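You operate a simulated robot arm through the tools that you are given. There is no shell and no other tool.

Carry out the task below with a simulated two-armed robot. There is one attempt and no reset: what you move stays moved.

Task
Print VOID on the yellow slip and put it in the green rack.
Fine: on the low cupboards; leave the printer on, its dial at VOID.

Only the result counts: the job must be done as asked and must still hold three seconds after the hand-in. Knocking over, shifting, dropping, spilling or breaking anything else fails it.

Robot
Two 7-joint arms with two-finger parallel grippers on one trunk that stands fixed in place. Base frame: the origin is at the foot of the trunk, x ahead of it, y to its left, z up; the work surface is at about z = 750. Readings come in mm, rad, newtons and seconds.
The left shoulder is at [20, 170, 1203], the right one opposite. With the tool pointing down near the work surface each hand reaches from about 100 to 640 mm from the base axis, measured 20 degrees to its own side. Payload 3.8 kg a hand.
Tool frame (each hand has its own): the origin (TCP) lies between the finger pads and is the grasp point; the fingertips stand 30 mm ahead of it; z points along the fingers, y is the line along which they close. The gripper opens to 110 mm. The fingers are 20 mm wide and 10 mm thick; the gripper's body (48 by 112 mm) begins 55 mm behind the TCP.
Orientation is that of the tool frame in the base frame, as [roll, pitch, yaw] about the fixed x, y, z axes, in that order (R = Rz(yaw) Ry(pitch) Rx(roll)). With the fingers straight down and closing along the base's y, the tool's x points along the base's -x, its y along +y and its z along -z.

Tools
- The arms move only by the tool send_rows. It takes "left_rows", "right_rows" or both (then of equal length, played together; a hand with none holds still); each is a list of rows, each an object of numbers (a shift or turn left out is 0, a gripper value left out holds the last): "ax", "ay", "az": the turn, a rotation vector about the base's x, y, z in units of 4 degrees (1.0 is 4 degrees); "x", "y", "z": the shift along the base's x, y, z in units of 20 mm (1.0 is 20 mm); "fingers": the gripper command, from -1 (shut) to 1 (fully open), values between in proportion. In form: [{"ax": .., "ay": .., "az": .., "x": .., "y": .., "z": .., "fingers": ..}, ...]. A call has 1 to 20 rows; each row shifts and turns the commanded pose from where the row before left it. A call with a number of a shift or a turn outside -1 to 1 is refused whole. Each row takes 0.2 s and may step no farther than 50 mm and 0.15 rad from the row before; otherwise, or with a gripper value out of range, the whole call is refused. Where a pose cannot be reached the arm comes as near as it can. A force on the tool above 40 N (or 10 N above the force at the start of the call, whichever is more), or a blocked arm, ends the call early, and 0.2 s more pass. The fingers move at their own pace (about 72 mm/s each) and stop on an object; they squeeze with about 40 N. The grip force told is the motor's: it shows also when the fingers shut on nothing. Time passes only in rows, and 0.2 s behind the last, so rows that do not move let the fingers close. It gives the time, the measured TCP pose, the force on the tool (base axes), the opening and the grip force at its end, in the units of the frame above (readings bear some noise), with the torque about the TCP (base axes, N m) and any sound that the robot's microphone picked up.
- Cameras (640 x 400 px; columns grow to the right, rows downward): "scene" is now at [107.9, 21.2, 1355.4]; the picture's right is [0.24, -0.97, 0.00], its down [-0.54, -0.13, -0.83] and it looks along [0.81, 0.20, -0.55] (base axes); focal length 228 px, centre (320, 200). "left" rides on the left gripper at [72, -17, -103] in its tool frame; the picture's right is [0.23, 0.97, 0.00], its down [-0.76, 0.18, -0.62] and it looks along [-0.61, 0.14, 0.78] (tool axes); focal length 222 px, centre (320, 200). "right" rides on the right gripper at [72, 17, -103] in its tool frame; the picture's right is [-0.23, 0.97, 0.00], its down [-0.76, -0.18, -0.62] and it looks along [-0.61, -0.14, 0.78] (tool axes); focal length 222 px, centre (320, 200). There is no depth. A picture from a camera that has moved, and an enlarged one, comes with that camera's place and axes in the base frame and with its lens.
- grab_frame(camera): a new picture of that camera. The clock stands still meanwhile.
- raise_lower(by): slides the trunk up (or, below 0, down) by that many mm; the arms and the scene camera ride with it, the base frame stays. It gives what a move gives, with no picture.
- turn_head(pan, tilt): turns the head with the scene camera to pan (to the left, within 1.396 rad either way) and tilt (down, from -0.506 to 1.204), counted from straight ahead of the robot. It gives what a move gives.
- zoom(camera, box): a new picture of the part [left, top, right, bottom] of that camera's present view, enlarged. The clock stands still meanwhile.
- job_done(): hands the job in; it is judged then, once.

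Nothing tells you positions but the pictures and the camera data. Unless the task says otherwise, let go and move clear before handing in.

The tools are called after "Request:" as name(argument=value, ...) on one line, values as JSON. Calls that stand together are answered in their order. send_rows: Moves the arms, as the interface text tells. Its arguments: {"type":"object","properties":{"left_rows":{"type":"array","items":{"type":"object","properties":{"ax":{"type":"number"},"ay":{"type":"number"},"az":{"type":"number"},"x":{"type":"number"},"y":{"type":"number"},"z":{"type":"number"},"fingers":{"type":"number"}}}},"right_rows":{"type":"array","items":{"type":"object","properties":{"ax":{"type":"number"},"ay":{"type":"number"},"az":{"type":"number"},"x":{"type":"number"},"y":{"type":"number"},"z":{"type":"number"},"fingers":{"type":"number"}}}}},"required":[]} The other tools are called the same way: raise_lower (by) slides the trunk up or down; turn_head (pan, tilt) turns the head that bears the scene camera; grab_frame (camera) takes a picture; zoom (camera, box) takes an enlarged picture of a part of a camera's view; job_done () hands the job in.

At the start:

```text
clock: 0.0
left_tool_pos: [440.1, 382.8, 1174.9]
left_tcp_rot: [-3.141, -0.001, -3.142]
left_ft_force: [0.5, 0.5, 0.1]
left_moment: [-0.04, 0.02, 0.01]
left_opening: 110.0
left_grasp_force: 0.3
right_tool_pos: [484.8, -39.4, 1205.9]
right_tcp_rot: [-3.139, -0.001, 3.14]
right_ft_force: [0.3, 0.1, 0.2]
right_moment: [0.01, 0.03, -0.01]
right_opening: 109.8
right_grasp_force: 0.0
trunk travel left (down, up): [-300.0, 270.0]
head pan, tilt: [0.243, 0.588]
```

scene: 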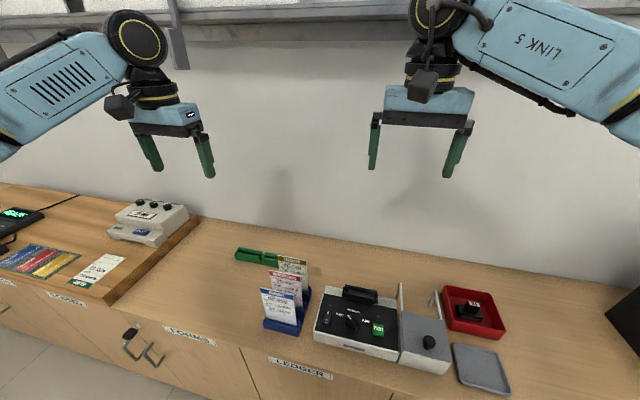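
right: 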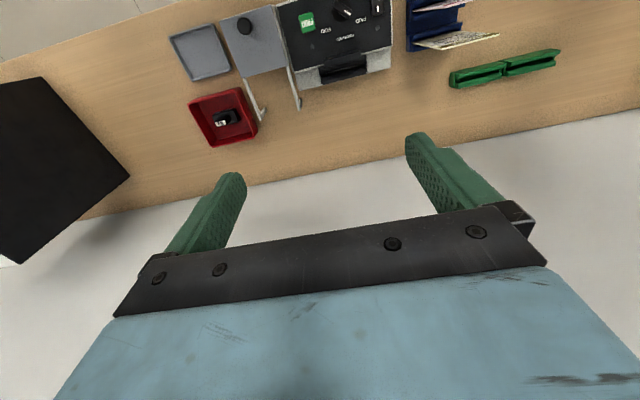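
left: 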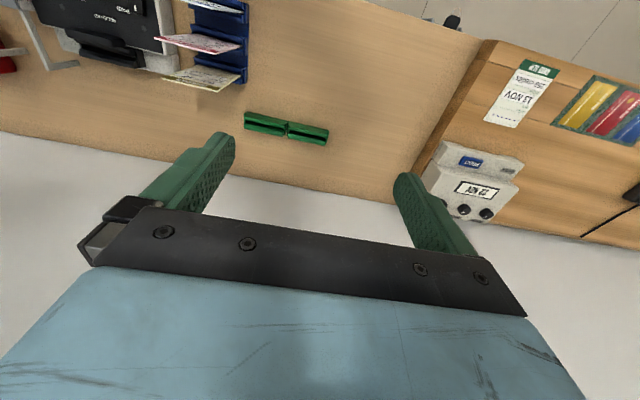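

I see a printer with a dial and a green button, a blue rack holding three slips (blue, red, yellow headed), a green rack, and a stamp device on the left counter. I'll zoom in to learn the details first.

Request:
zoom(camera="scene", box=[220, 230, 420, 370])

Request:
zoom(camera="scene", box=[380, 260, 560, 400])

Request:
zoom(camera="scene", box=[0, 180, 220, 310])

Request:
zoom(camera="right", box=[160, 0, 580, 160])

Request:
zoom(camera="left", box=[400, 0, 640, 230])

```text
2.86 times, centred on (320, 300) of scene
camera zoom: at [107.9, 21.2, 1355.4], right [0.24, -0.97, 0.0], down [-0.54, -0.13, -0.83], along [0.81, 0.2, -0.55], focal length 652 px, centre (320, -86)
```

zoom: 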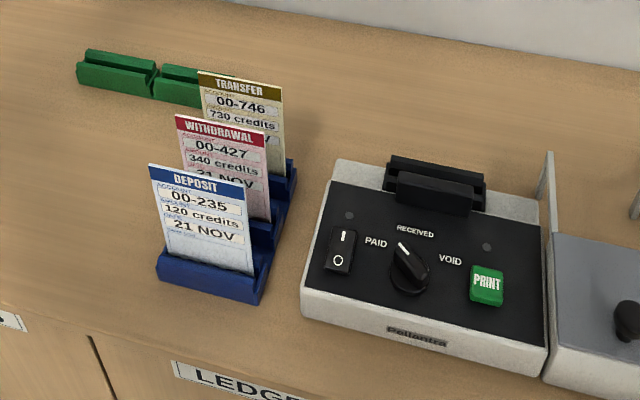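

```text
2.86 times, centred on (470, 330) of scene
camera zoom: at [107.9, 21.2, 1355.4], right [0.24, -0.97, 0.0], down [-0.54, -0.13, -0.83], along [0.81, 0.2, -0.55], focal length 652 px, centre (-109, -171)
```

zoom: 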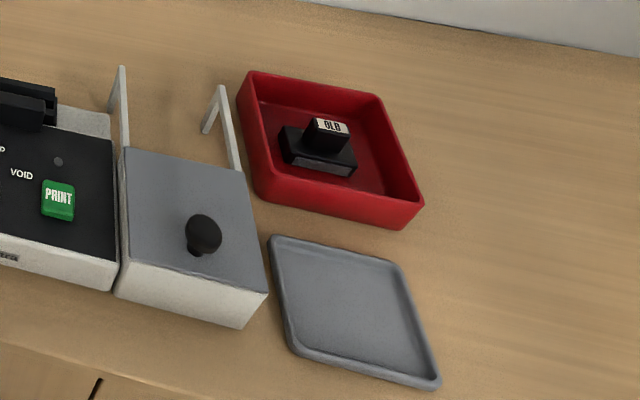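

```text
2.91 times, centred on (110, 245) of scene
camera zoom: at [107.9, 21.2, 1355.4], right [0.24, -0.97, 0.0], down [-0.54, -0.13, -0.83], along [0.81, 0.2, -0.55], focal length 663 px, centre (931, 69)
```

zoom: 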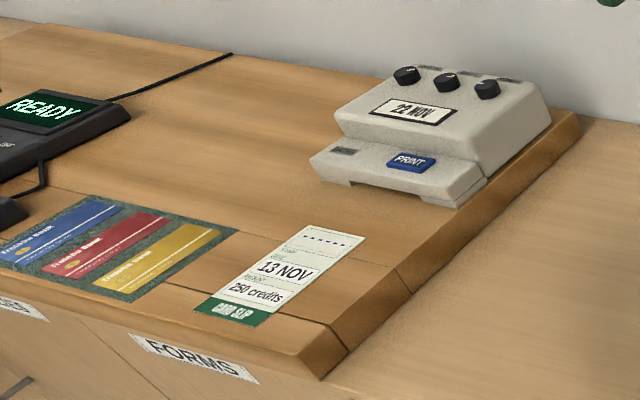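

```text
1.52 times, centred on (370, 80) of right
camera zoom: at [412.7, -23.5, 1310.8], right [0.23, 0.97, 0.0], down [0.76, -0.18, 0.62], along [0.61, -0.14, -0.78], focal length 338 px, centre (244, 383)
```

zoom: 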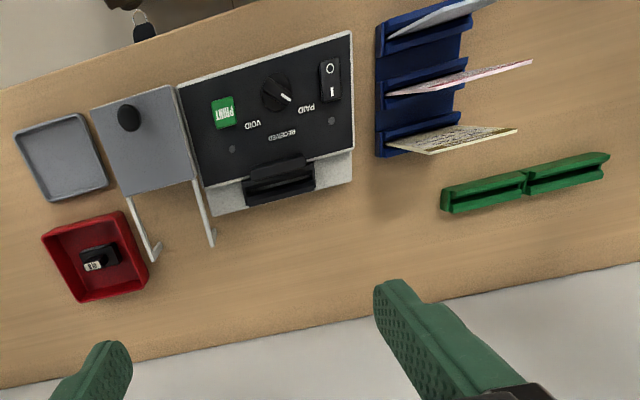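

```text
1.74 times, centred on (520, 115) of left
camera zoom: at [367.6, 366.3, 1277.3], right [-0.23, 0.97, 0.0], down [0.76, 0.18, 0.62], along [0.61, 0.14, -0.78], focal length 386 px, centre (-28, 348)
```

zoom: 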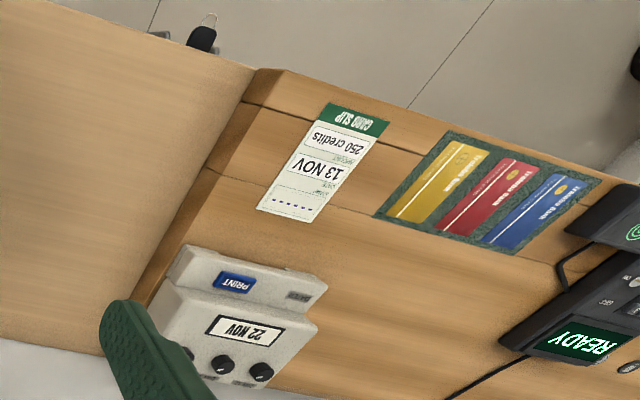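

The printer sits about x 375–550, y −100..105 with rocker switch, dial, PRINT button and rear slot. I'll turn the head for a steeper look to place things accurately.

Request:
turn_head(pan=0.2, tilt=0.95)

Request:
grab_frame(camera="scene")

Request:
zoom(camera="scene", box=[200, 110, 360, 210])

Request:
zoom(camera="scene", box=[300, 140, 460, 240])

```text
clock: 0.8
left_tool_pos: [440.7, 382.0, 1176.1]
left_tcp_rot: [3.141, 0.0, 3.14]
left_ft_force: [-0.1, 0.1, -0.6]
left_moment: [0.0, 0.03, 0.01]
left_opening: 110.1
left_grasp_force: 0.2
right_tool_pos: [483.9, -39.6, 1207.0]
right_tcp_rot: [3.141, 0.001, 3.141]
right_ft_force: [0.0, 0.2, -0.4]
right_moment: [0.02, -0.02, 0.01]
right_opening: 109.8
right_grasp_force: 0.0
trunk travel left (down, up): [-300.0, 270.0]
head pan, tilt: [0.201, 0.949]
```

```text
taken
camera scene: at [93.0, 14.4, 1326.0], right [0.2, -0.98, 0.0], down [-0.8, -0.16, -0.58], along [0.57, 0.12, -0.81], focal length 228 px, centre (320, 200)
```

scene: 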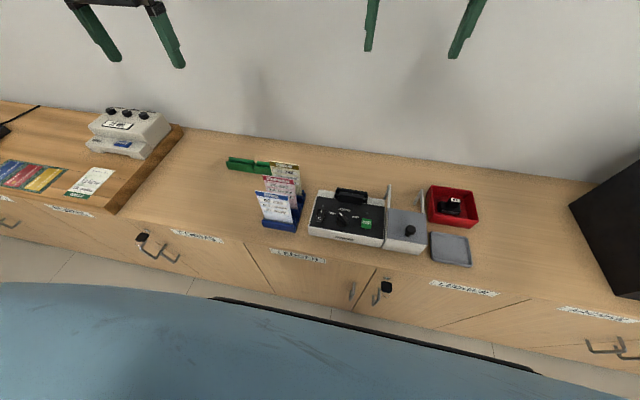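

```text
4.00 times, centred on (280, 160) of scene
camera zoom: at [93.0, 14.4, 1326.0], right [0.2, -0.98, 0.0], down [-0.8, -0.16, -0.58], along [0.57, 0.12, -0.81], focal length 912 px, centre (480, 360)
```

zoom: 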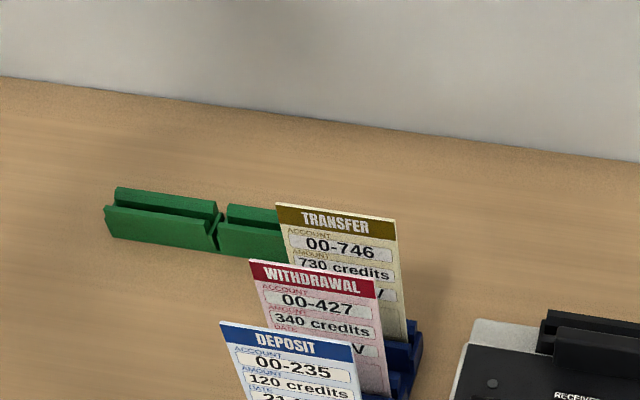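

```text
4.00 times, centred on (380, 190) of scene
camera zoom: at [93.0, 14.4, 1326.0], right [0.2, -0.98, 0.0], down [-0.8, -0.16, -0.58], along [0.57, 0.12, -0.81], focal length 912 px, centre (80, 240)
```

zoom: 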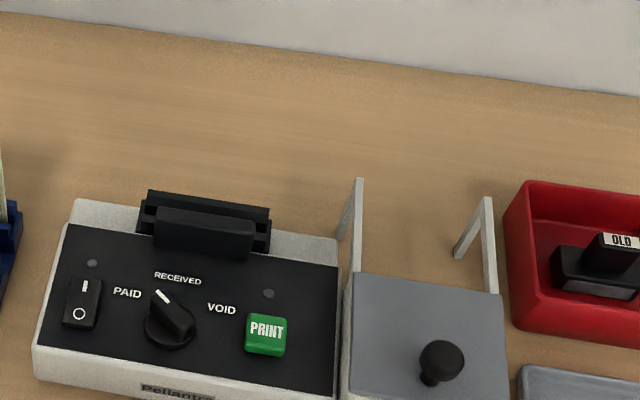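

Next I bring both wrist cameras lower over the racks and printer for a close look; they stay ~200 mm above everything.

Request:
send_rows(left_rows=[{"x": 0.45, "y": -0.55, "z": -0.9}, {"x": 0.45, "y": -0.55, "z": -0.9}, {"x": 0.45, "y": -0.55, "z": -0.9}, {"x": 0.45, "y": -0.55, "z": -0.9}, {"x": 0.45, "y": -0.55, "z": -0.9}, {"x": 0.45, "y": -0.55, "z": -0.9}, {"x": 0.45, "y": -0.55, "z": -0.9}, {"x": 0.45, "y": -0.55, "z": -0.9}, {"x": 0.45, "y": -0.55, "z": -0.9}, {"x": 0.45, "y": -0.55, "z": -0.9}, {}], right_rows=[{"x": 0.1, "y": 0.1, "z": -1}, {"x": 0.1, "y": 0.1, "z": -1}, {"x": 0.1, "y": 0.1, "z": -1}, {"x": 0.1, "y": 0.1, "z": -1}, {"x": 0.1, "y": 0.1, "z": -1}, {"x": 0.1, "y": 0.1, "z": -1}, {"x": 0.1, "y": 0.1, "z": -1}, {"x": 0.1, "y": 0.1, "z": -1}, {"x": 0.1, "y": 0.1, "z": -1}, {"x": 0.1, "y": 0.1, "z": -1}, {}])

Request:
grab_frame(camera="left")

Request:
grab_frame(camera="right")

```text
clock: 3.2
left_tool_pos: [530.5, 272.8, 995.2]
left_tcp_rot: [-3.141, -0.001, 3.141]
left_ft_force: [-0.1, 0.1, -0.1]
left_moment: [0.01, -0.01, -0.01]
left_opening: 110.0
left_grasp_force: 0.0
right_tool_pos: [505.3, -21.1, 1007.1]
right_tcp_rot: [3.14, 0.002, 3.139]
right_ft_force: [-0.4, 0.5, -0.4]
right_moment: [0.03, -0.04, -0.04]
right_opening: 110.0
right_grasp_force: 0.1
trunk travel left (down, up): [-300.0, 270.0]
head pan, tilt: [0.201, 0.949]
```

```text
taken
camera left: at [457.9, 256.9, 1097.5], right [-0.23, 0.97, 0.0], down [0.76, 0.18, 0.62], along [0.61, 0.14, -0.78], focal length 222 px, centre (320, 200)
```

left: 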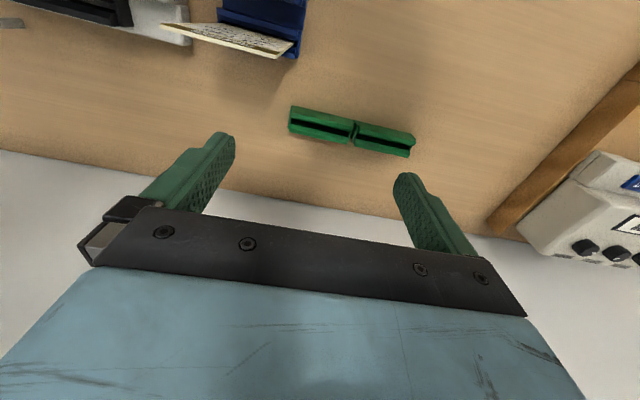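

```text
taken
camera right: at [432.8, -3.4, 1110.9], right [0.23, 0.97, 0.0], down [0.76, -0.18, 0.62], along [0.61, -0.14, -0.78], focal length 222 px, centre (320, 200)
```

right: 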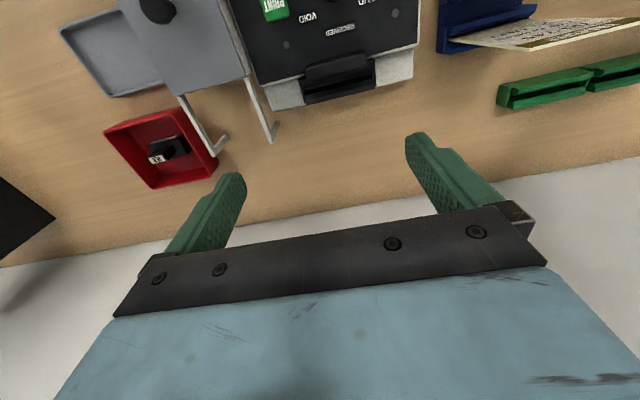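

The views are too far forward; I'll pull both hands back about 120 mm in x.

Request:
send_rows(left_rows=[{"x": -1}, {"x": -1}, {"x": -1}, {"x": -1}, {"x": -1}, {"x": -1}, {}], right_rows=[{"x": -1}, {"x": -1}, {"x": -1}, {"x": -1}, {"x": -1}, {"x": -1}, {}])

Request:
grab_frame(camera="left")

Request:
zoom(camera="left", box=[140, 0, 440, 190])

Request:
zoom(camera="right", box=[220, 20, 460, 170])

Request:
zoom(camera="right", box=[40, 20, 280, 170])

```text
clock: 4.8
left_tool_pos: [409.9, 273.8, 996.3]
left_tcp_rot: [-3.14, -0.002, 3.141]
left_ft_force: [-0.3, 0.1, -0.2]
left_moment: [-0.01, -0.02, 0.02]
left_opening: 109.7
left_grasp_force: 0.1
right_tool_pos: [386.3, -20.5, 1007.6]
right_tcp_rot: [3.141, 0.0, 3.138]
right_ft_force: [-0.2, -0.2, -0.2]
right_moment: [0.03, 0.0, -0.02]
right_opening: 110.1
right_grasp_force: 0.0
trunk travel left (down, up): [-300.0, 270.0]
head pan, tilt: [0.201, 0.949]
```

```text
taken
camera left: at [337.1, 256.9, 1097.4], right [-0.23, 0.97, 0.0], down [0.76, 0.18, 0.62], along [0.61, 0.14, -0.78], focal length 222 px, centre (320, 200)
```

left: 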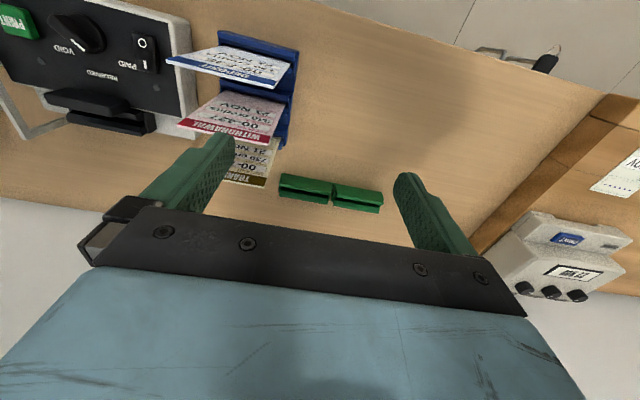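

```text
2.11 times, centred on (290, 95) of left
camera zoom: at [337.1, 256.9, 1097.4], right [-0.23, 0.97, 0.0], down [0.76, 0.18, 0.62], along [0.61, 0.14, -0.78], focal length 468 px, centre (383, 421)
```

zoom: 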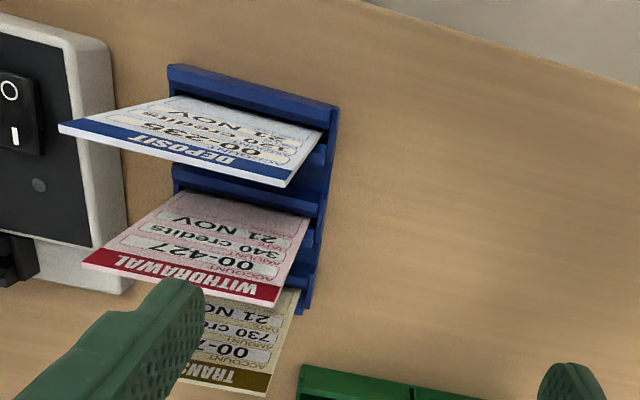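

```text
2.67 times, centred on (340, 95) of right
camera zoom: at [313.3, -3.2, 1111.2], right [0.23, 0.97, 0.0], down [0.76, -0.18, 0.62], along [0.61, -0.14, -0.78], focal length 592 px, centre (267, 480)
```

zoom: 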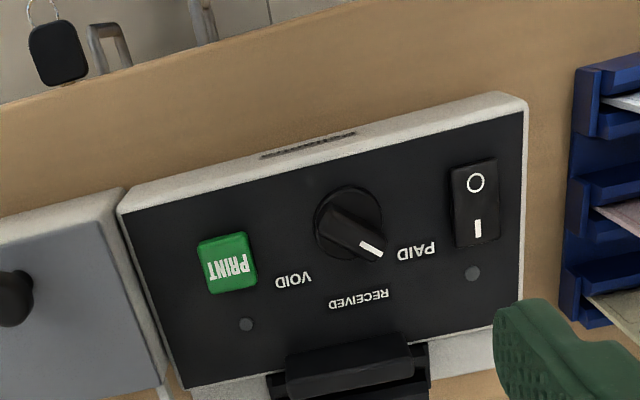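

```text
2.67 times, centred on (160, 95) of right
camera zoom: at [313.3, -3.2, 1111.2], right [0.23, 0.97, 0.0], down [0.76, -0.18, 0.62], along [0.61, -0.14, -0.78], focal length 592 px, centre (747, 480)
```

zoom: 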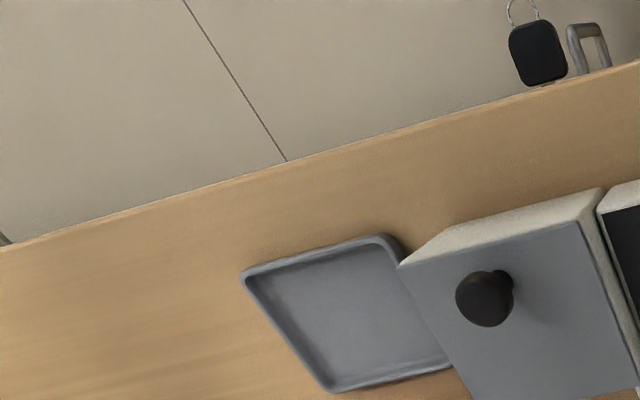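

The printer seems off (both lamps dark), its dial at PAID; dial about (413,17), PRINT about (413,−47), switch about (418,81). Now close looks at the slot, green rack and the yellow slip.

Request:
zoom(camera="right", box=[260, 100, 420, 200])

Request:
zoom(camera="left", box=[240, 130, 420, 240])

Request:
send_rows(left_rows=[{"x": -1, "y": -1}, {"x": -1, "y": -1}, {"x": -1, "y": -1}, {}], right_rows=[{"x": -1, "y": -1}, {"x": -1, "y": -1}, {"x": -1, "y": -1}, {}])

Request:
grab_frame(camera="left")

Request:
grab_frame(camera="right")

Request:
zoom(camera="left", box=[230, 60, 430, 190])

Request:
zoom(camera="right", box=[260, 80, 460, 205])

```text
4.00 times, centred on (340, 150) of right
camera zoom: at [313.3, -3.2, 1111.2], right [0.23, 0.97, 0.0], down [0.76, -0.18, 0.62], along [0.61, -0.14, -0.78], focal length 888 px, centre (240, 400)
```

zoom: 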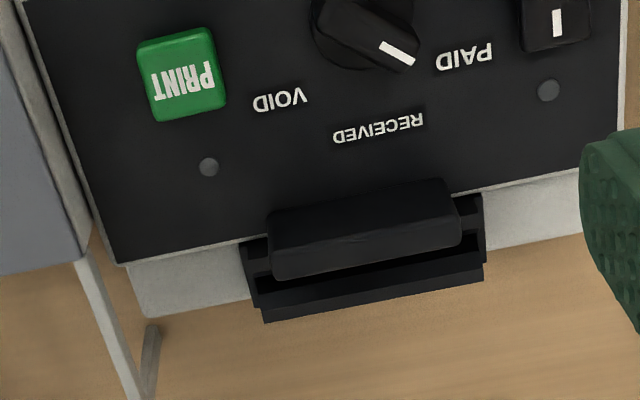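

```text
3.56 times, centred on (330, 185) of left
camera zoom: at [337.1, 256.9, 1097.4], right [-0.23, 0.97, 0.0], down [0.76, 0.18, 0.62], along [0.61, 0.14, -0.78], focal length 790 px, centre (284, 253)
```

zoom: 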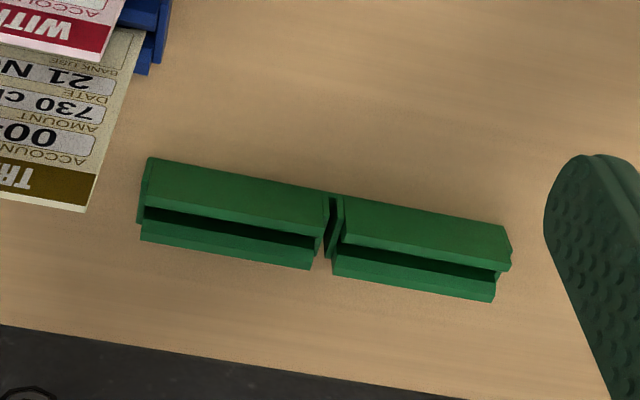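

```text
clock: 5.8
left_tool_pos: [349.7, 213.8, 993.8]
left_tcp_rot: [3.141, -0.001, 3.141]
left_ft_force: [-0.7, -0.6, -0.6]
left_moment: [-0.02, 0.01, 0.02]
left_opening: 110.0
left_grasp_force: 0.1
right_tool_pos: [324.5, -79.9, 1007.5]
right_tcp_rot: [-3.141, 0.001, 3.139]
right_ft_force: [-0.6, -0.1, 0.5]
right_moment: [0.03, -0.01, -0.02]
right_opening: 110.0
right_grasp_force: 0.0
trunk travel left (down, up): [-300.0, 270.0]
head pan, tilt: [0.201, 0.949]
```

```text
taken
camera left: at [277.1, 197.0, 1097.1], right [-0.23, 0.97, 0.0], down [0.76, 0.18, 0.62], along [0.61, 0.14, -0.78], focal length 222 px, centre (320, 200)
```

left: 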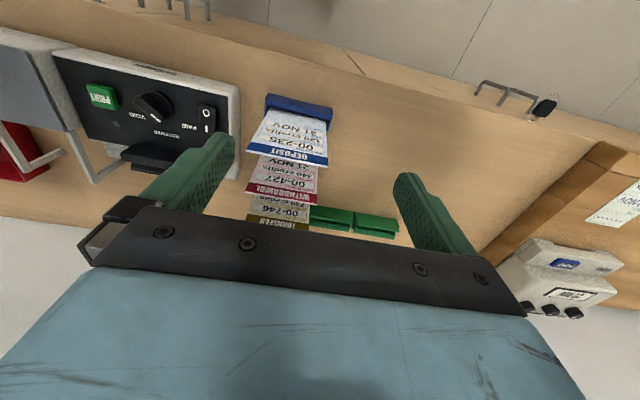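

```text
taken
camera right: at [253.1, -63.7, 1111.7], right [0.23, 0.97, 0.0], down [0.76, -0.18, 0.62], along [0.61, -0.14, -0.78], focal length 222 px, centre (320, 200)
```

right: 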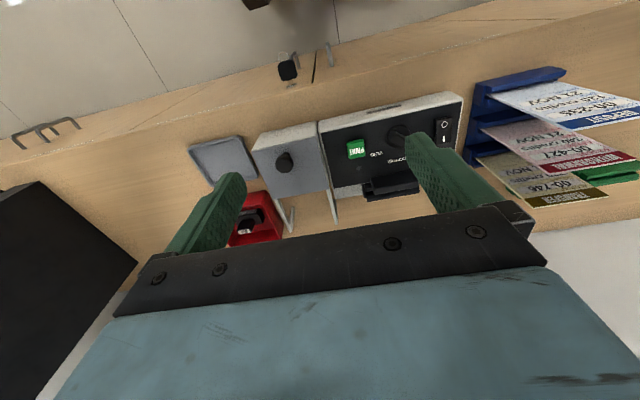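

```text
3.08 times, centred on (330, 125) of left
camera zoom: at [277.1, 197.0, 1097.1], right [-0.23, 0.97, 0.0], down [0.76, 0.18, 0.62], along [0.61, 0.14, -0.78], focal length 684 px, centre (289, 431)
```

zoom: 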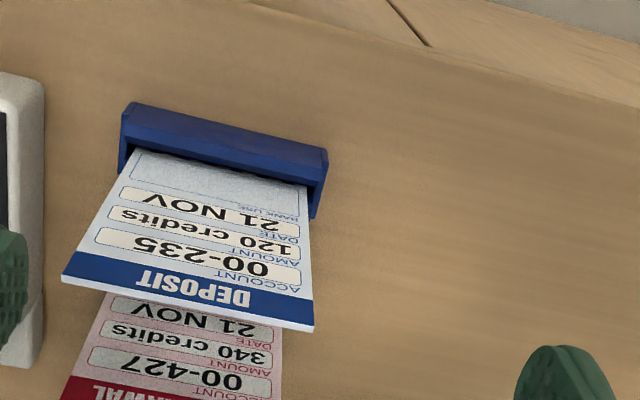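

```text
3.20 times, centred on (360, 142) of right
camera zoom: at [253.1, -63.7, 1111.7], right [0.23, 0.97, 0.0], down [0.76, -0.18, 0.62], along [0.61, -0.14, -0.78], focal length 711 px, centre (192, 384)
```

zoom: 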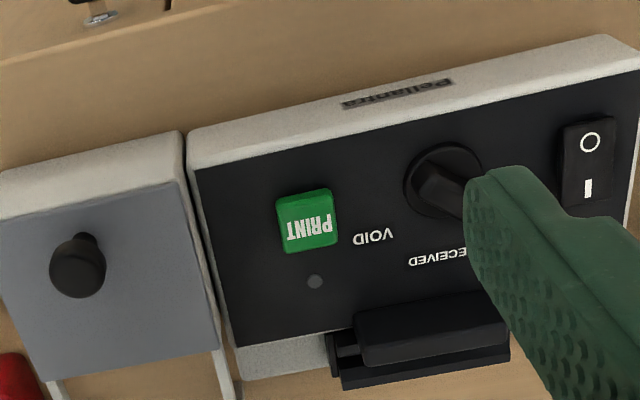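

Slip: about 80 mm wide, yellow one at about x 487, y 151–231, top at z≈903, blank "BANK USE" box at its bottom edge so it goes header-up into the slot. Moving the cameras over the slot and green rack for a steep, enlarged look.

Request:
send_rows(left_rows=[{"x": 1, "y": 0.7}, {"x": 1, "y": 0.7}, {"x": 1, "y": 0.7}, {"x": 1, "y": 0.7}, {"x": 1, "y": 0.7}, {"x": 1, "y": 0.7}, {"x": 1, "y": 0.7}, {"x": 1, "y": 0.7}, {"x": 1}, {}], right_rows=[{"x": 1, "y": 0.4}, {"x": 1, "y": 0.4}, {"x": 1, "y": 0.4}, {"x": 1, "y": 0.4}, {"x": 1, "y": 0.4}, {"x": 1, "y": 0.4}, {"x": 1, "y": 0.4}, {"x": 1, "y": 0.4}, {"x": 1, "y": 0.4}, {}])

Request:
zoom(camera="right", box=[270, 20, 430, 120])

Request:
zoom(camera="left", box=[200, 80, 360, 180])

Request:
zoom(camera="left", box=[80, 0, 280, 125])

Request:
zoom(camera="scene", box=[325, 175, 375, 205])

Request:
zoom(camera="scene", box=[220, 145, 284, 185])

```text
clock: 8.0
left_tool_pos: [530.5, 325.3, 995.0]
left_tcp_rot: [3.141, 0.001, -3.141]
left_ft_force: [0.4, 0.2, -0.1]
left_moment: [0.0, 0.01, 0.01]
left_opening: 110.1
left_grasp_force: 0.0
right_tool_pos: [505.2, -8.2, 1007.7]
right_tcp_rot: [-3.141, 0.001, 3.139]
right_ft_force: [0.5, -0.1, -0.3]
right_moment: [0.0, 0.0, 0.01]
right_opening: 109.8
right_grasp_force: 0.0
trunk travel left (down, up): [-300.0, 270.0]
head pan, tilt: [0.201, 0.949]
```

```text
4.00 times, centred on (350, 70) of right
camera zoom: at [432.8, 8.8, 1110.3], right [0.23, 0.97, 0.0], down [0.76, -0.18, 0.62], along [0.61, -0.14, -0.78], focal length 888 px, centre (200, 720)
```

zoom: 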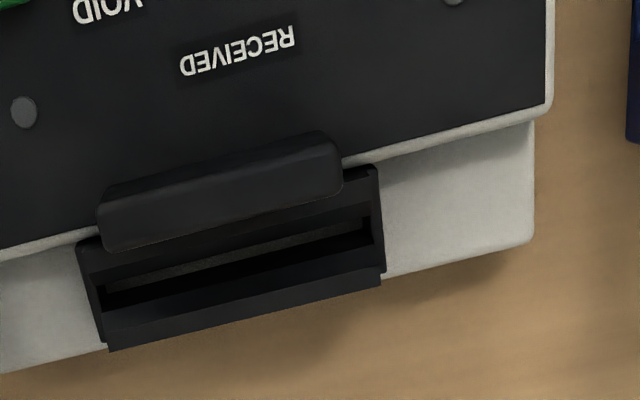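

```text
4.00 times, centred on (280, 130) of left
camera zoom: at [457.8, 308.8, 1097.5], right [-0.23, 0.97, 0.0], down [0.76, 0.18, 0.62], along [0.61, 0.14, -0.78], focal length 888 px, centre (480, 480)
```

zoom: 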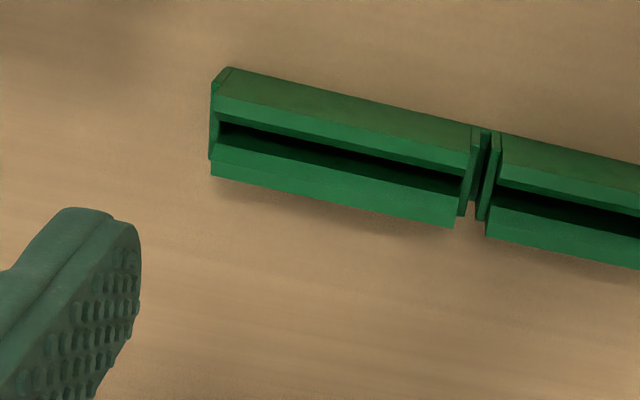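

```text
3.20 times, centred on (180, 62) of left
camera zoom: at [457.8, 308.8, 1097.5], right [-0.23, 0.97, 0.0], down [0.76, 0.18, 0.62], along [0.61, 0.14, -0.78], focal length 711 px, centre (768, 640)
```

zoom: 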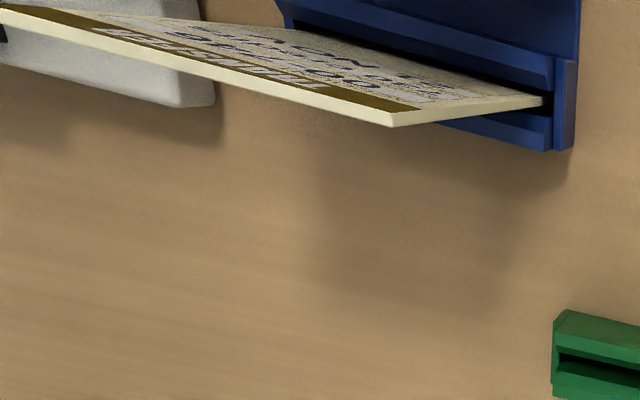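

```text
12.80 times, centred on (350, 190) of scene
camera zoom: at [92.7, 14.4, 1325.9], right [0.2, -0.98, 0.0], down [-0.8, -0.16, -0.58], along [0.57, 0.12, -0.81], focal length 2919 px, centre (-64, 328)
```

zoom: 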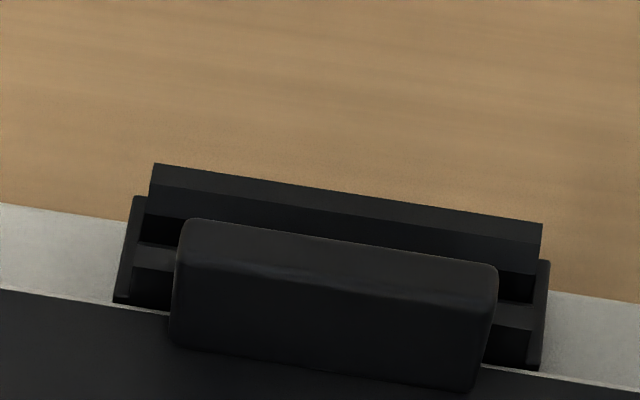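

```text
10.00 times, centred on (252, 165) of scene
camera zoom: at [92.7, 14.4, 1325.9], right [0.2, -0.98, 0.0], down [-0.8, -0.16, -0.58], along [0.57, 0.12, -0.81], focal length 2280 px, centre (1000, 550)
```

zoom: 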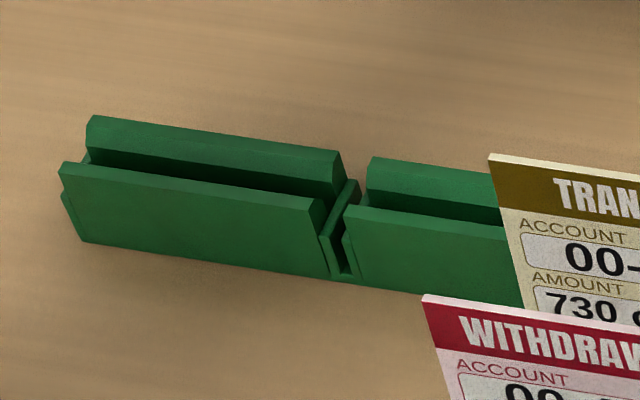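

The printer slot is behind the black head (head rear edge x≈478, z≈832; rear bar x≈510, z≈809; y −39..49, centre ≈5). Moving cameras straight above the slot and the green rack for exact slot positions.

Request:
send_rows(left_rows=[{"x": 1}, {"x": 1}, {"x": 1}, {"x": 1}, {"x": 1}, {}], right_rows=[{"x": 1}, {"x": 1}, {"x": 1}, {"x": 0.3}, {}, {}])

Request:
zoom(camera="right", box=[265, 0, 393, 80])

Request:
zoom(camera="left", box=[200, 0, 360, 100])

Request:
grab_frame(camera="left")

```text
clock: 9.4
left_tool_pos: [630.7, 325.3, 995.4]
left_tcp_rot: [-3.141, 0.0, 3.14]
left_ft_force: [0.6, 0.2, 0.2]
left_moment: [-0.03, -0.01, 0.0]
left_opening: 110.1
left_grasp_force: 0.1
right_tool_pos: [571.3, -7.5, 1006.1]
right_tcp_rot: [3.141, -0.001, 3.139]
right_ft_force: [0.3, -0.3, 0.9]
right_moment: [0.03, 0.02, -0.02]
right_opening: 110.0
right_grasp_force: 0.1
trunk travel left (down, up): [-300.0, 270.0]
head pan, tilt: [0.201, 0.949]
```

```text
5.00 times, centred on (329, 40) of right
camera zoom: at [498.8, 8.9, 1111.0], right [0.23, 0.97, 0.0], down [0.76, -0.18, 0.62], along [0.61, -0.14, -0.78], focal length 1111 px, centre (275, 1000)
```

zoom: 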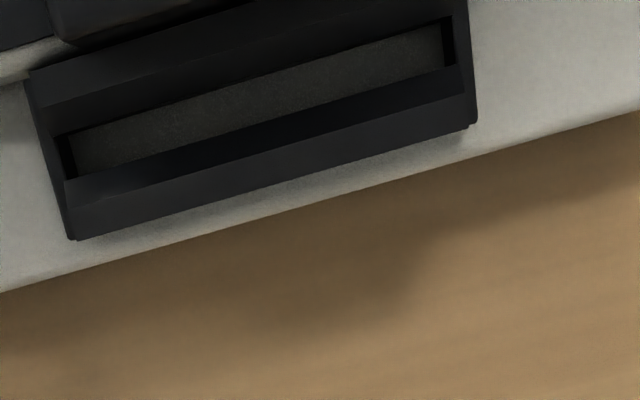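

```text
4.00 times, centred on (280, 50) of left
camera zoom: at [557.2, 308.7, 1097.2], right [-0.23, 0.97, 0.0], down [0.76, 0.18, 0.62], along [0.61, 0.14, -0.78], focal length 888 px, centre (480, 800)
```

zoom: 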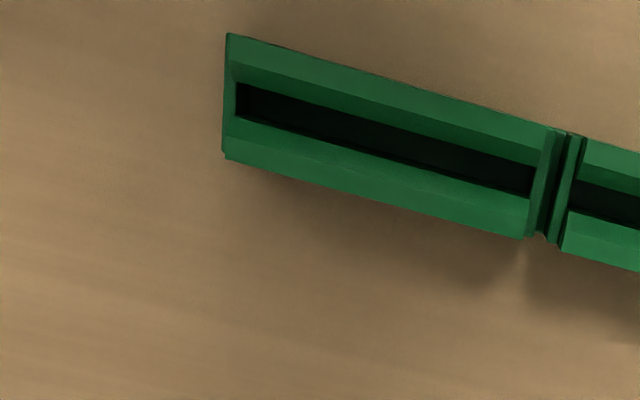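

```text
taken
camera left: at [557.2, 308.7, 1097.2], right [-0.23, 0.97, 0.0], down [0.76, 0.18, 0.62], along [0.61, 0.14, -0.78], focal length 222 px, centre (320, 200)
```

left: 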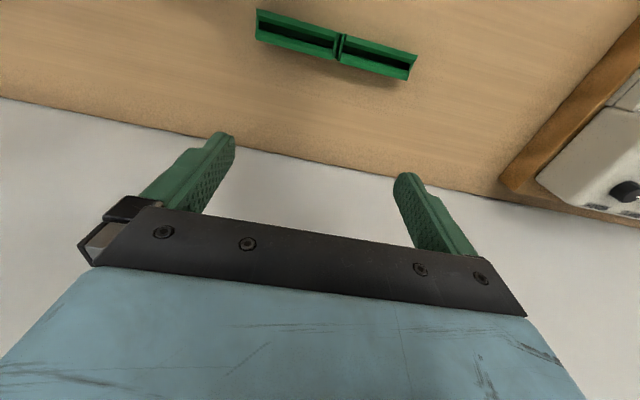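

Slot found: printer slot centre ≈ (496.5, 4.6), 8 mm wide, 87 mm long; green rack right-hand slot centre ≈ (575.5, 285). Next: look straight down on the yellow slip, and bring the right hand back to view the switch, dial and button.

Request:
send_rows(left_rows=[{"x": -0.6, "y": -1}, {"x": -0.6, "y": -1}, {"x": -0.6, "y": -1}, {"x": -0.6, "y": -1}, {"x": -0.6, "y": -1}, {"x": -0.55, "y": -0.9}, {}, {}], right_rows=[{"x": -1}, {"x": -1}, {"x": -1}, {"x": -1}, {"x": -0.5}, {}, {}, {}])

Request:
zoom(camera="left", box=[200, 0, 440, 150])

Request:
zoom(camera="right", box=[240, 0, 432, 120])

Request:
zoom(camera="scene", box=[308, 190, 356, 220])

Request:
zoom(camera="scene", box=[330, 190, 394, 230])

```text
clock: 11.2
left_tool_pos: [560.6, 207.5, 994.0]
left_tcp_rot: [-3.14, -0.001, -3.141]
left_ft_force: [-0.2, 0.1, 0.1]
left_moment: [0.02, 0.01, 0.02]
left_opening: 109.6
left_grasp_force: 0.0
right_tool_pos: [480.1, -8.1, 1006.5]
right_tcp_rot: [3.14, -0.001, 3.141]
right_ft_force: [1.1, 0.8, -0.7]
right_moment: [0.0, 0.0, -0.03]
right_opening: 110.0
right_grasp_force: 0.0
trunk travel left (down, up): [-300.0, 270.0]
head pan, tilt: [0.201, 0.949]
```

```text
2.67 times, centred on (320, 75) of left
camera zoom: at [487.0, 190.5, 1096.7], right [-0.23, 0.97, 0.0], down [0.76, 0.18, 0.62], along [0.61, 0.14, -0.78], focal length 592 px, centre (320, 533)
```

zoom: 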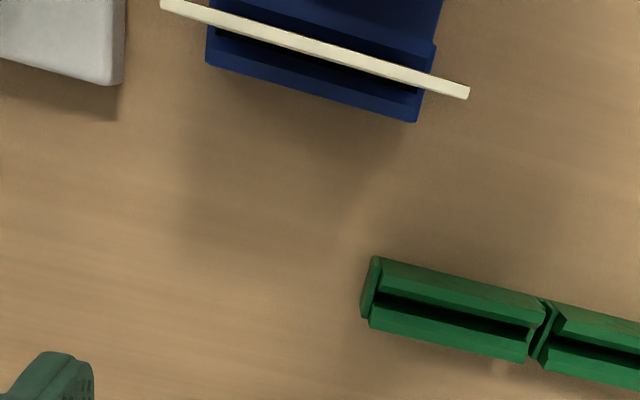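

```text
3.33 times, centred on (336, 60) of right
camera zoom: at [408.7, 8.0, 1111.0], right [0.23, 0.97, 0.0], down [0.76, -0.18, 0.62], along [0.61, -0.14, -0.78], focal length 740 px, centre (267, 667)
```

zoom: 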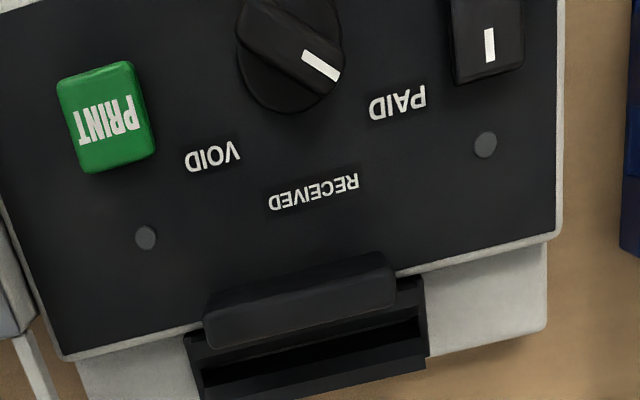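

```text
13.33 times, centred on (332, 205) of scene
camera zoom: at [92.9, 14.3, 1325.9], right [0.2, -0.98, 0.0], down [-0.8, -0.16, -0.58], along [0.57, 0.12, -0.81], focal length 3040 px, centre (160, 133)
```

zoom: 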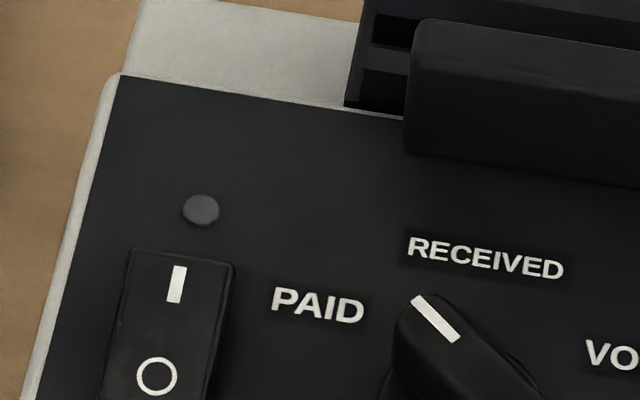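

```text
10.00 times, centred on (362, 210) of scene
camera zoom: at [92.9, 14.3, 1325.9], right [0.2, -0.98, 0.0], down [-0.8, -0.16, -0.58], along [0.57, 0.12, -0.81], focal length 2280 px, centre (-100, 100)
```

zoom: 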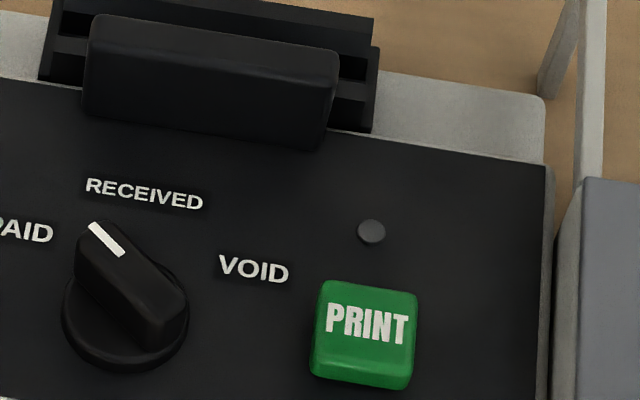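

Switch I-end is raised (off) at about (418,77,z 813); dial knob centre ≈(407,17), top z≈828, pointer about 50° toward PAID; PRINT top ≈(407.6,−45.6,811). I'll move the left hand aside, close the right fingers and bring them above the switch's I end.

Request:
send_rows(left_rows=[{"x": -0.5, "y": 1, "z": 0.5}, {"x": -0.5, "y": 1, "z": 0.5}, {"x": -0.5, "y": 1, "z": 0.5}, {"x": -0.5, "y": 1, "z": 0.5}, {"x": -0.5, "y": 1, "z": 0.5}, {"x": -0.5, "y": 1, "z": 0.5}, {}, {}, {}, {}, {}, {}, {}, {}], right_rows=[{"fingers": -1}, {"x": -0.56, "y": 0.85}, {"x": -0.56, "y": 0.85}, {"x": -0.56, "y": 0.85}, {"x": -0.56, "y": 0.85}, {"x": -0.56, "y": 0.85}, {"z": -0.9}, {"z": -0.9}, {"z": -0.9}, {"z": -0.9}, {"z": -0.9}, {"z": -0.9}, {"z": -0.9}, {}])

Request:
grab_frame(camera="scene")

Request:
zoom(camera="scene", box=[290, 160, 370, 210])

Request:
grab_frame(camera="right")

```text
clock: 14.2
left_tool_pos: [499.9, 327.4, 1055.6]
left_tcp_rot: [3.141, -0.001, 3.141]
left_ft_force: [0.0, 0.4, 0.3]
left_moment: [0.01, 0.02, 0.02]
left_opening: 110.2
left_grasp_force: 0.0
right_tool_pos: [425.4, 76.8, 880.5]
right_tcp_rot: [-3.141, -0.001, 3.141]
right_ft_force: [0.0, -0.8, -0.3]
right_moment: [-0.04, 0.01, 0.01]
right_opening: 0.0
right_grasp_force: 37.4
trunk travel left (down, up): [-300.0, 270.0]
head pan, tilt: [0.201, 0.949]
```

```text
taken
camera scene: at [92.9, 14.4, 1325.9], right [0.2, -0.98, 0.0], down [-0.8, -0.16, -0.58], along [0.57, 0.12, -0.81], focal length 228 px, centre (320, 200)
```

scene: 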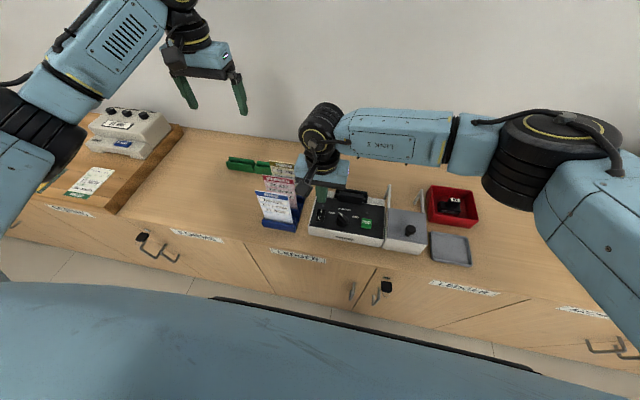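

```text
8.00 times, centred on (330, 185) of scene
camera zoom: at [92.9, 14.4, 1325.9], right [0.2, -0.98, 0.0], down [-0.8, -0.16, -0.58], along [0.57, 0.12, -0.81], focal length 1824 px, centre (240, 320)
```

zoom: 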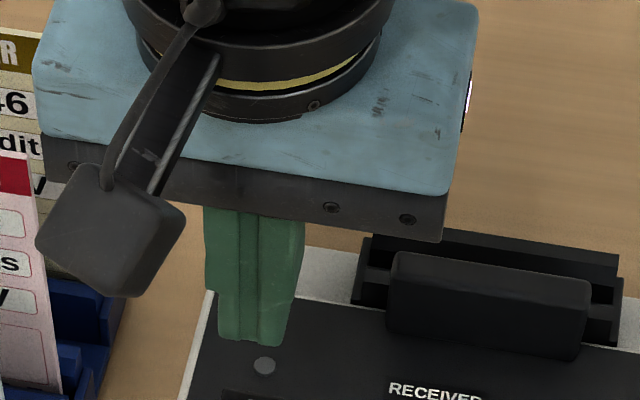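

```text
taken
camera right: at [352.8, 94.0, 984.4], right [0.23, 0.97, 0.0], down [0.76, -0.18, 0.62], along [0.61, -0.14, -0.78], focal length 222 px, centre (320, 200)
```

right: 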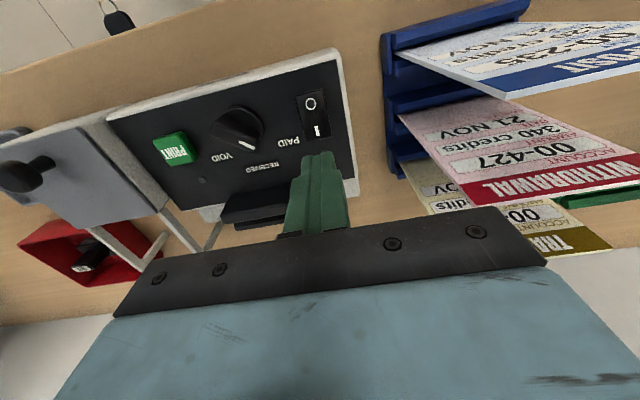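

The closed fingertips are above the switch's I end. Descending and then pressing gently.

Request:
send_rows(right_rows=[{"z": -0.8}, {"z": -0.8}, {"z": -0.2}, {"z": -0.2}, {"z": -0.2}, {"z": -0.2}, {}])

Request:
zoom(camera="right", box=[220, 60, 380, 160])

Request:
zoom(camera="scene", box=[300, 180, 380, 230])

```text
clock: 15.6
left_tool_pos: [500.1, 327.2, 1055.5]
left_tcp_rot: [3.141, -0.001, -3.141]
left_ft_force: [0.8, 0.7, 0.0]
left_moment: [0.0, 0.05, 0.0]
left_opening: 109.7
left_grasp_force: 0.1
right_tool_pos: [426.7, 78.3, 840.4]
right_tcp_rot: [3.14, 0.002, 3.14]
right_ft_force: [-3.6, -4.5, 14.9]
right_moment: [-0.11, 0.28, 0.04]
right_opening: 0.0
right_grasp_force: 37.6
trunk travel left (down, up): [-300.0, 270.0]
head pan, tilt: [0.201, 0.949]
stopped in row 6 (right hand): the force on the tool passed its limit at 46 N (the readings are from after the stop); the commanded pose is now the measured one
```

```text
4.00 times, centred on (300, 110) of right
camera zoom: at [354.2, 94.6, 944.0], right [0.23, 0.97, 0.0], down [0.76, -0.18, 0.63], along [0.61, -0.14, -0.78], focal length 888 px, centre (400, 560)
```

zoom: 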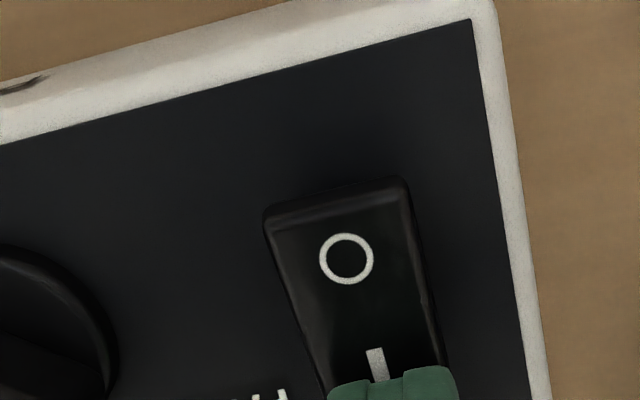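

```text
8.00 times, centred on (340, 205) of scene
camera zoom: at [92.6, 14.3, 1325.9], right [0.2, -0.98, 0.0], down [-0.8, -0.16, -0.58], along [0.57, 0.12, -0.81], focal length 1824 px, centre (160, 160)
```

zoom: 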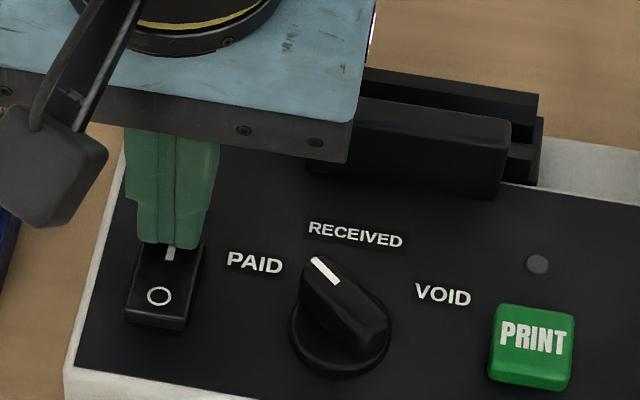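

Force peaked at 46 N; the rocker may have flipped. I raise the hand a little and look at switch and lamp.

Request:
send_rows(right_rows=[{"z": 1}, {"z": 1}, {"z": 1}, {}])

Request:
zoom(camera="right", box=[220, 60, 380, 160])

Request:
zoom(camera="scene", box=[300, 180, 380, 230])

```text
clock: 16.6
left_tool_pos: [498.9, 327.1, 1054.4]
left_tcp_rot: [3.141, -0.001, -3.141]
left_ft_force: [0.1, 0.6, 0.2]
left_moment: [-0.01, -0.02, 0.03]
left_opening: 109.9
left_grasp_force: 0.0
right_tool_pos: [426.8, 78.3, 898.6]
right_tcp_rot: [3.139, 0.002, 3.139]
right_ft_force: [0.0, 0.2, 0.1]
right_moment: [0.05, -0.01, 0.0]
right_opening: 0.0
right_grasp_force: 37.9
trunk travel left (down, up): [-300.0, 270.0]
head pan, tilt: [0.201, 0.949]
```

```text
4.00 times, centred on (300, 110) of right
camera zoom: at [353.9, 94.5, 1003.0], right [0.23, 0.97, 0.0], down [0.76, -0.18, 0.62], along [0.61, -0.14, -0.78], focal length 888 px, centre (400, 560)
```

zoom: 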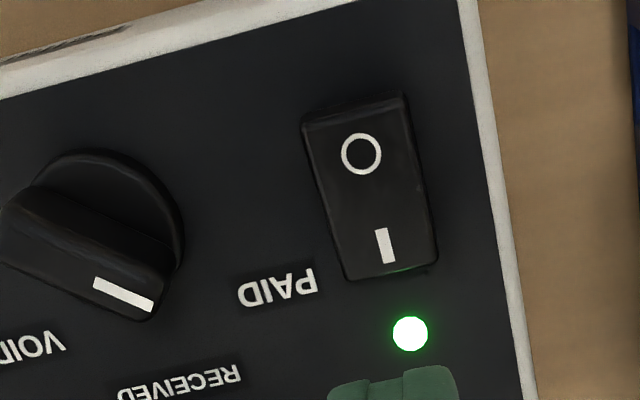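

```text
8.00 times, centred on (340, 205) of scene
camera zoom: at [93.1, 14.4, 1325.9], right [0.2, -0.98, 0.0], down [-0.8, -0.16, -0.58], along [0.57, 0.12, -0.81], focal length 1824 px, centre (160, 160)
```

zoom: 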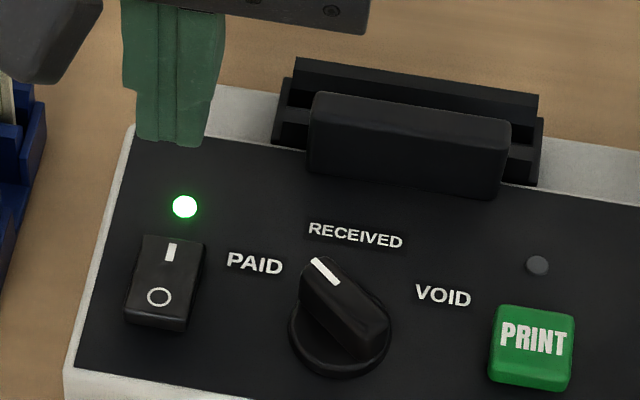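

The green power lamp is lit: the printer is on. Now the right hand goes above the dial, turned +50° so the fingers straddle the pointer bar, opened about 50 mm.

Request:
send_rows(right_rows=[{"z": 1}, {"az": 0.9615, "x": -0.08, "y": -0.2358, "fingers": -0.1}, {"az": 0.9615, "x": -0.08, "y": -0.2358}, {"az": 0.9615, "x": -0.08, "y": -0.2358}, {"az": 0.9615, "x": -0.08, "y": -0.2358}, {"az": 0.9615, "x": -0.08, "y": -0.2358}, {"az": 0.9615, "x": -0.08, "y": -0.2358}, {"az": 0.9615, "x": -0.08, "y": -0.2358}, {"az": 0.9615, "x": -0.08, "y": -0.2358}, {"az": 0.9615, "x": -0.08, "y": -0.2358}, {"az": 0.9615, "x": -0.08, "y": -0.2358}, {"az": 0.9615, "x": -0.08, "y": -0.2358}, {"az": 0.9615, "x": -0.08, "y": -0.2358}, {"az": 0.9615, "x": -0.08, "y": -0.2358}, {"z": -1}, {}])

Request:
zoom(camera="scene", box=[310, 175, 390, 225])

Request:
grab_frame(camera="right")

```text
clock: 20.0
left_tool_pos: [500.3, 328.3, 1054.9]
left_tcp_rot: [-3.141, 0.0, 3.141]
left_ft_force: [0.3, -0.5, -0.3]
left_moment: [0.0, -0.02, 0.0]
left_opening: 110.3
left_grasp_force: 0.1
right_tool_pos: [405.6, 17.2, 898.4]
right_tcp_rot: [3.139, 0.002, -2.268]
right_ft_force: [0.1, 0.2, -0.5]
right_moment: [0.03, 0.02, 0.0]
right_opening: 49.4
right_grasp_force: 0.0
trunk travel left (down, up): [-300.0, 270.0]
head pan, tilt: [0.201, 0.949]
```

```text
8.00 times, centred on (350, 200) of scene
camera zoom: at [92.9, 14.3, 1325.9], right [0.2, -0.98, 0.0], down [-0.8, -0.16, -0.58], along [0.57, 0.12, -0.81], focal length 1824 px, centre (80, 200)
```

zoom: 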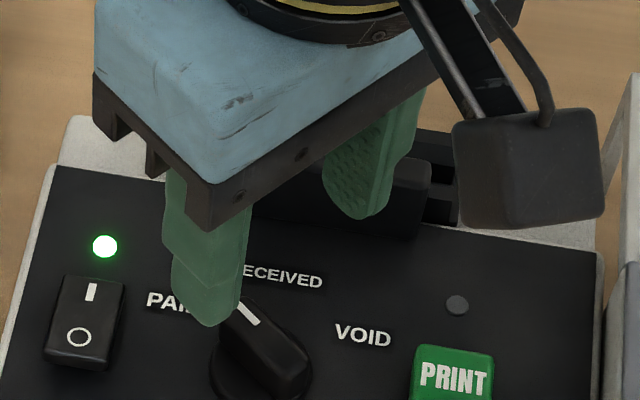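

```text
taken
camera right: at [346.9, -28.6, 1002.7], right [-0.6, 0.8, 0.0], down [0.63, 0.47, 0.63], along [0.5, 0.38, -0.78], focal length 222 px, centre (320, 200)
```

right: 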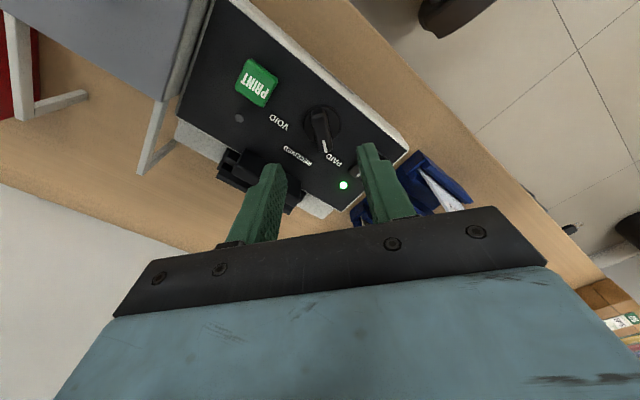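

I'll check the alignment of the bar between the fingers before descending.

Request:
zoom(camera="right", box=[260, 80, 388, 160])

```text
5.00 times, centred on (324, 120) of right
camera zoom: at [346.9, -28.6, 1002.7], right [-0.6, 0.8, 0.0], down [0.63, 0.47, 0.63], along [0.5, 0.38, -0.78], focal length 1111 px, centre (300, 600)
```

zoom: 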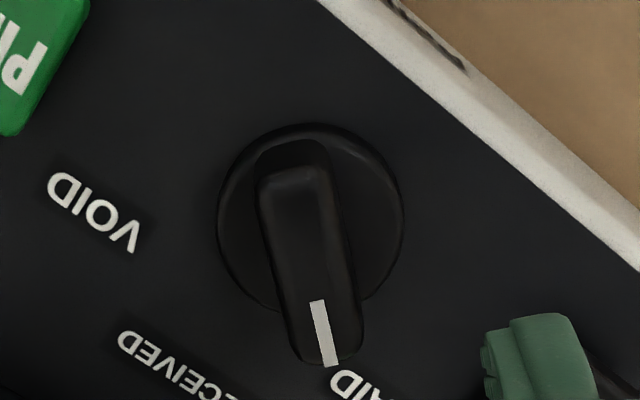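

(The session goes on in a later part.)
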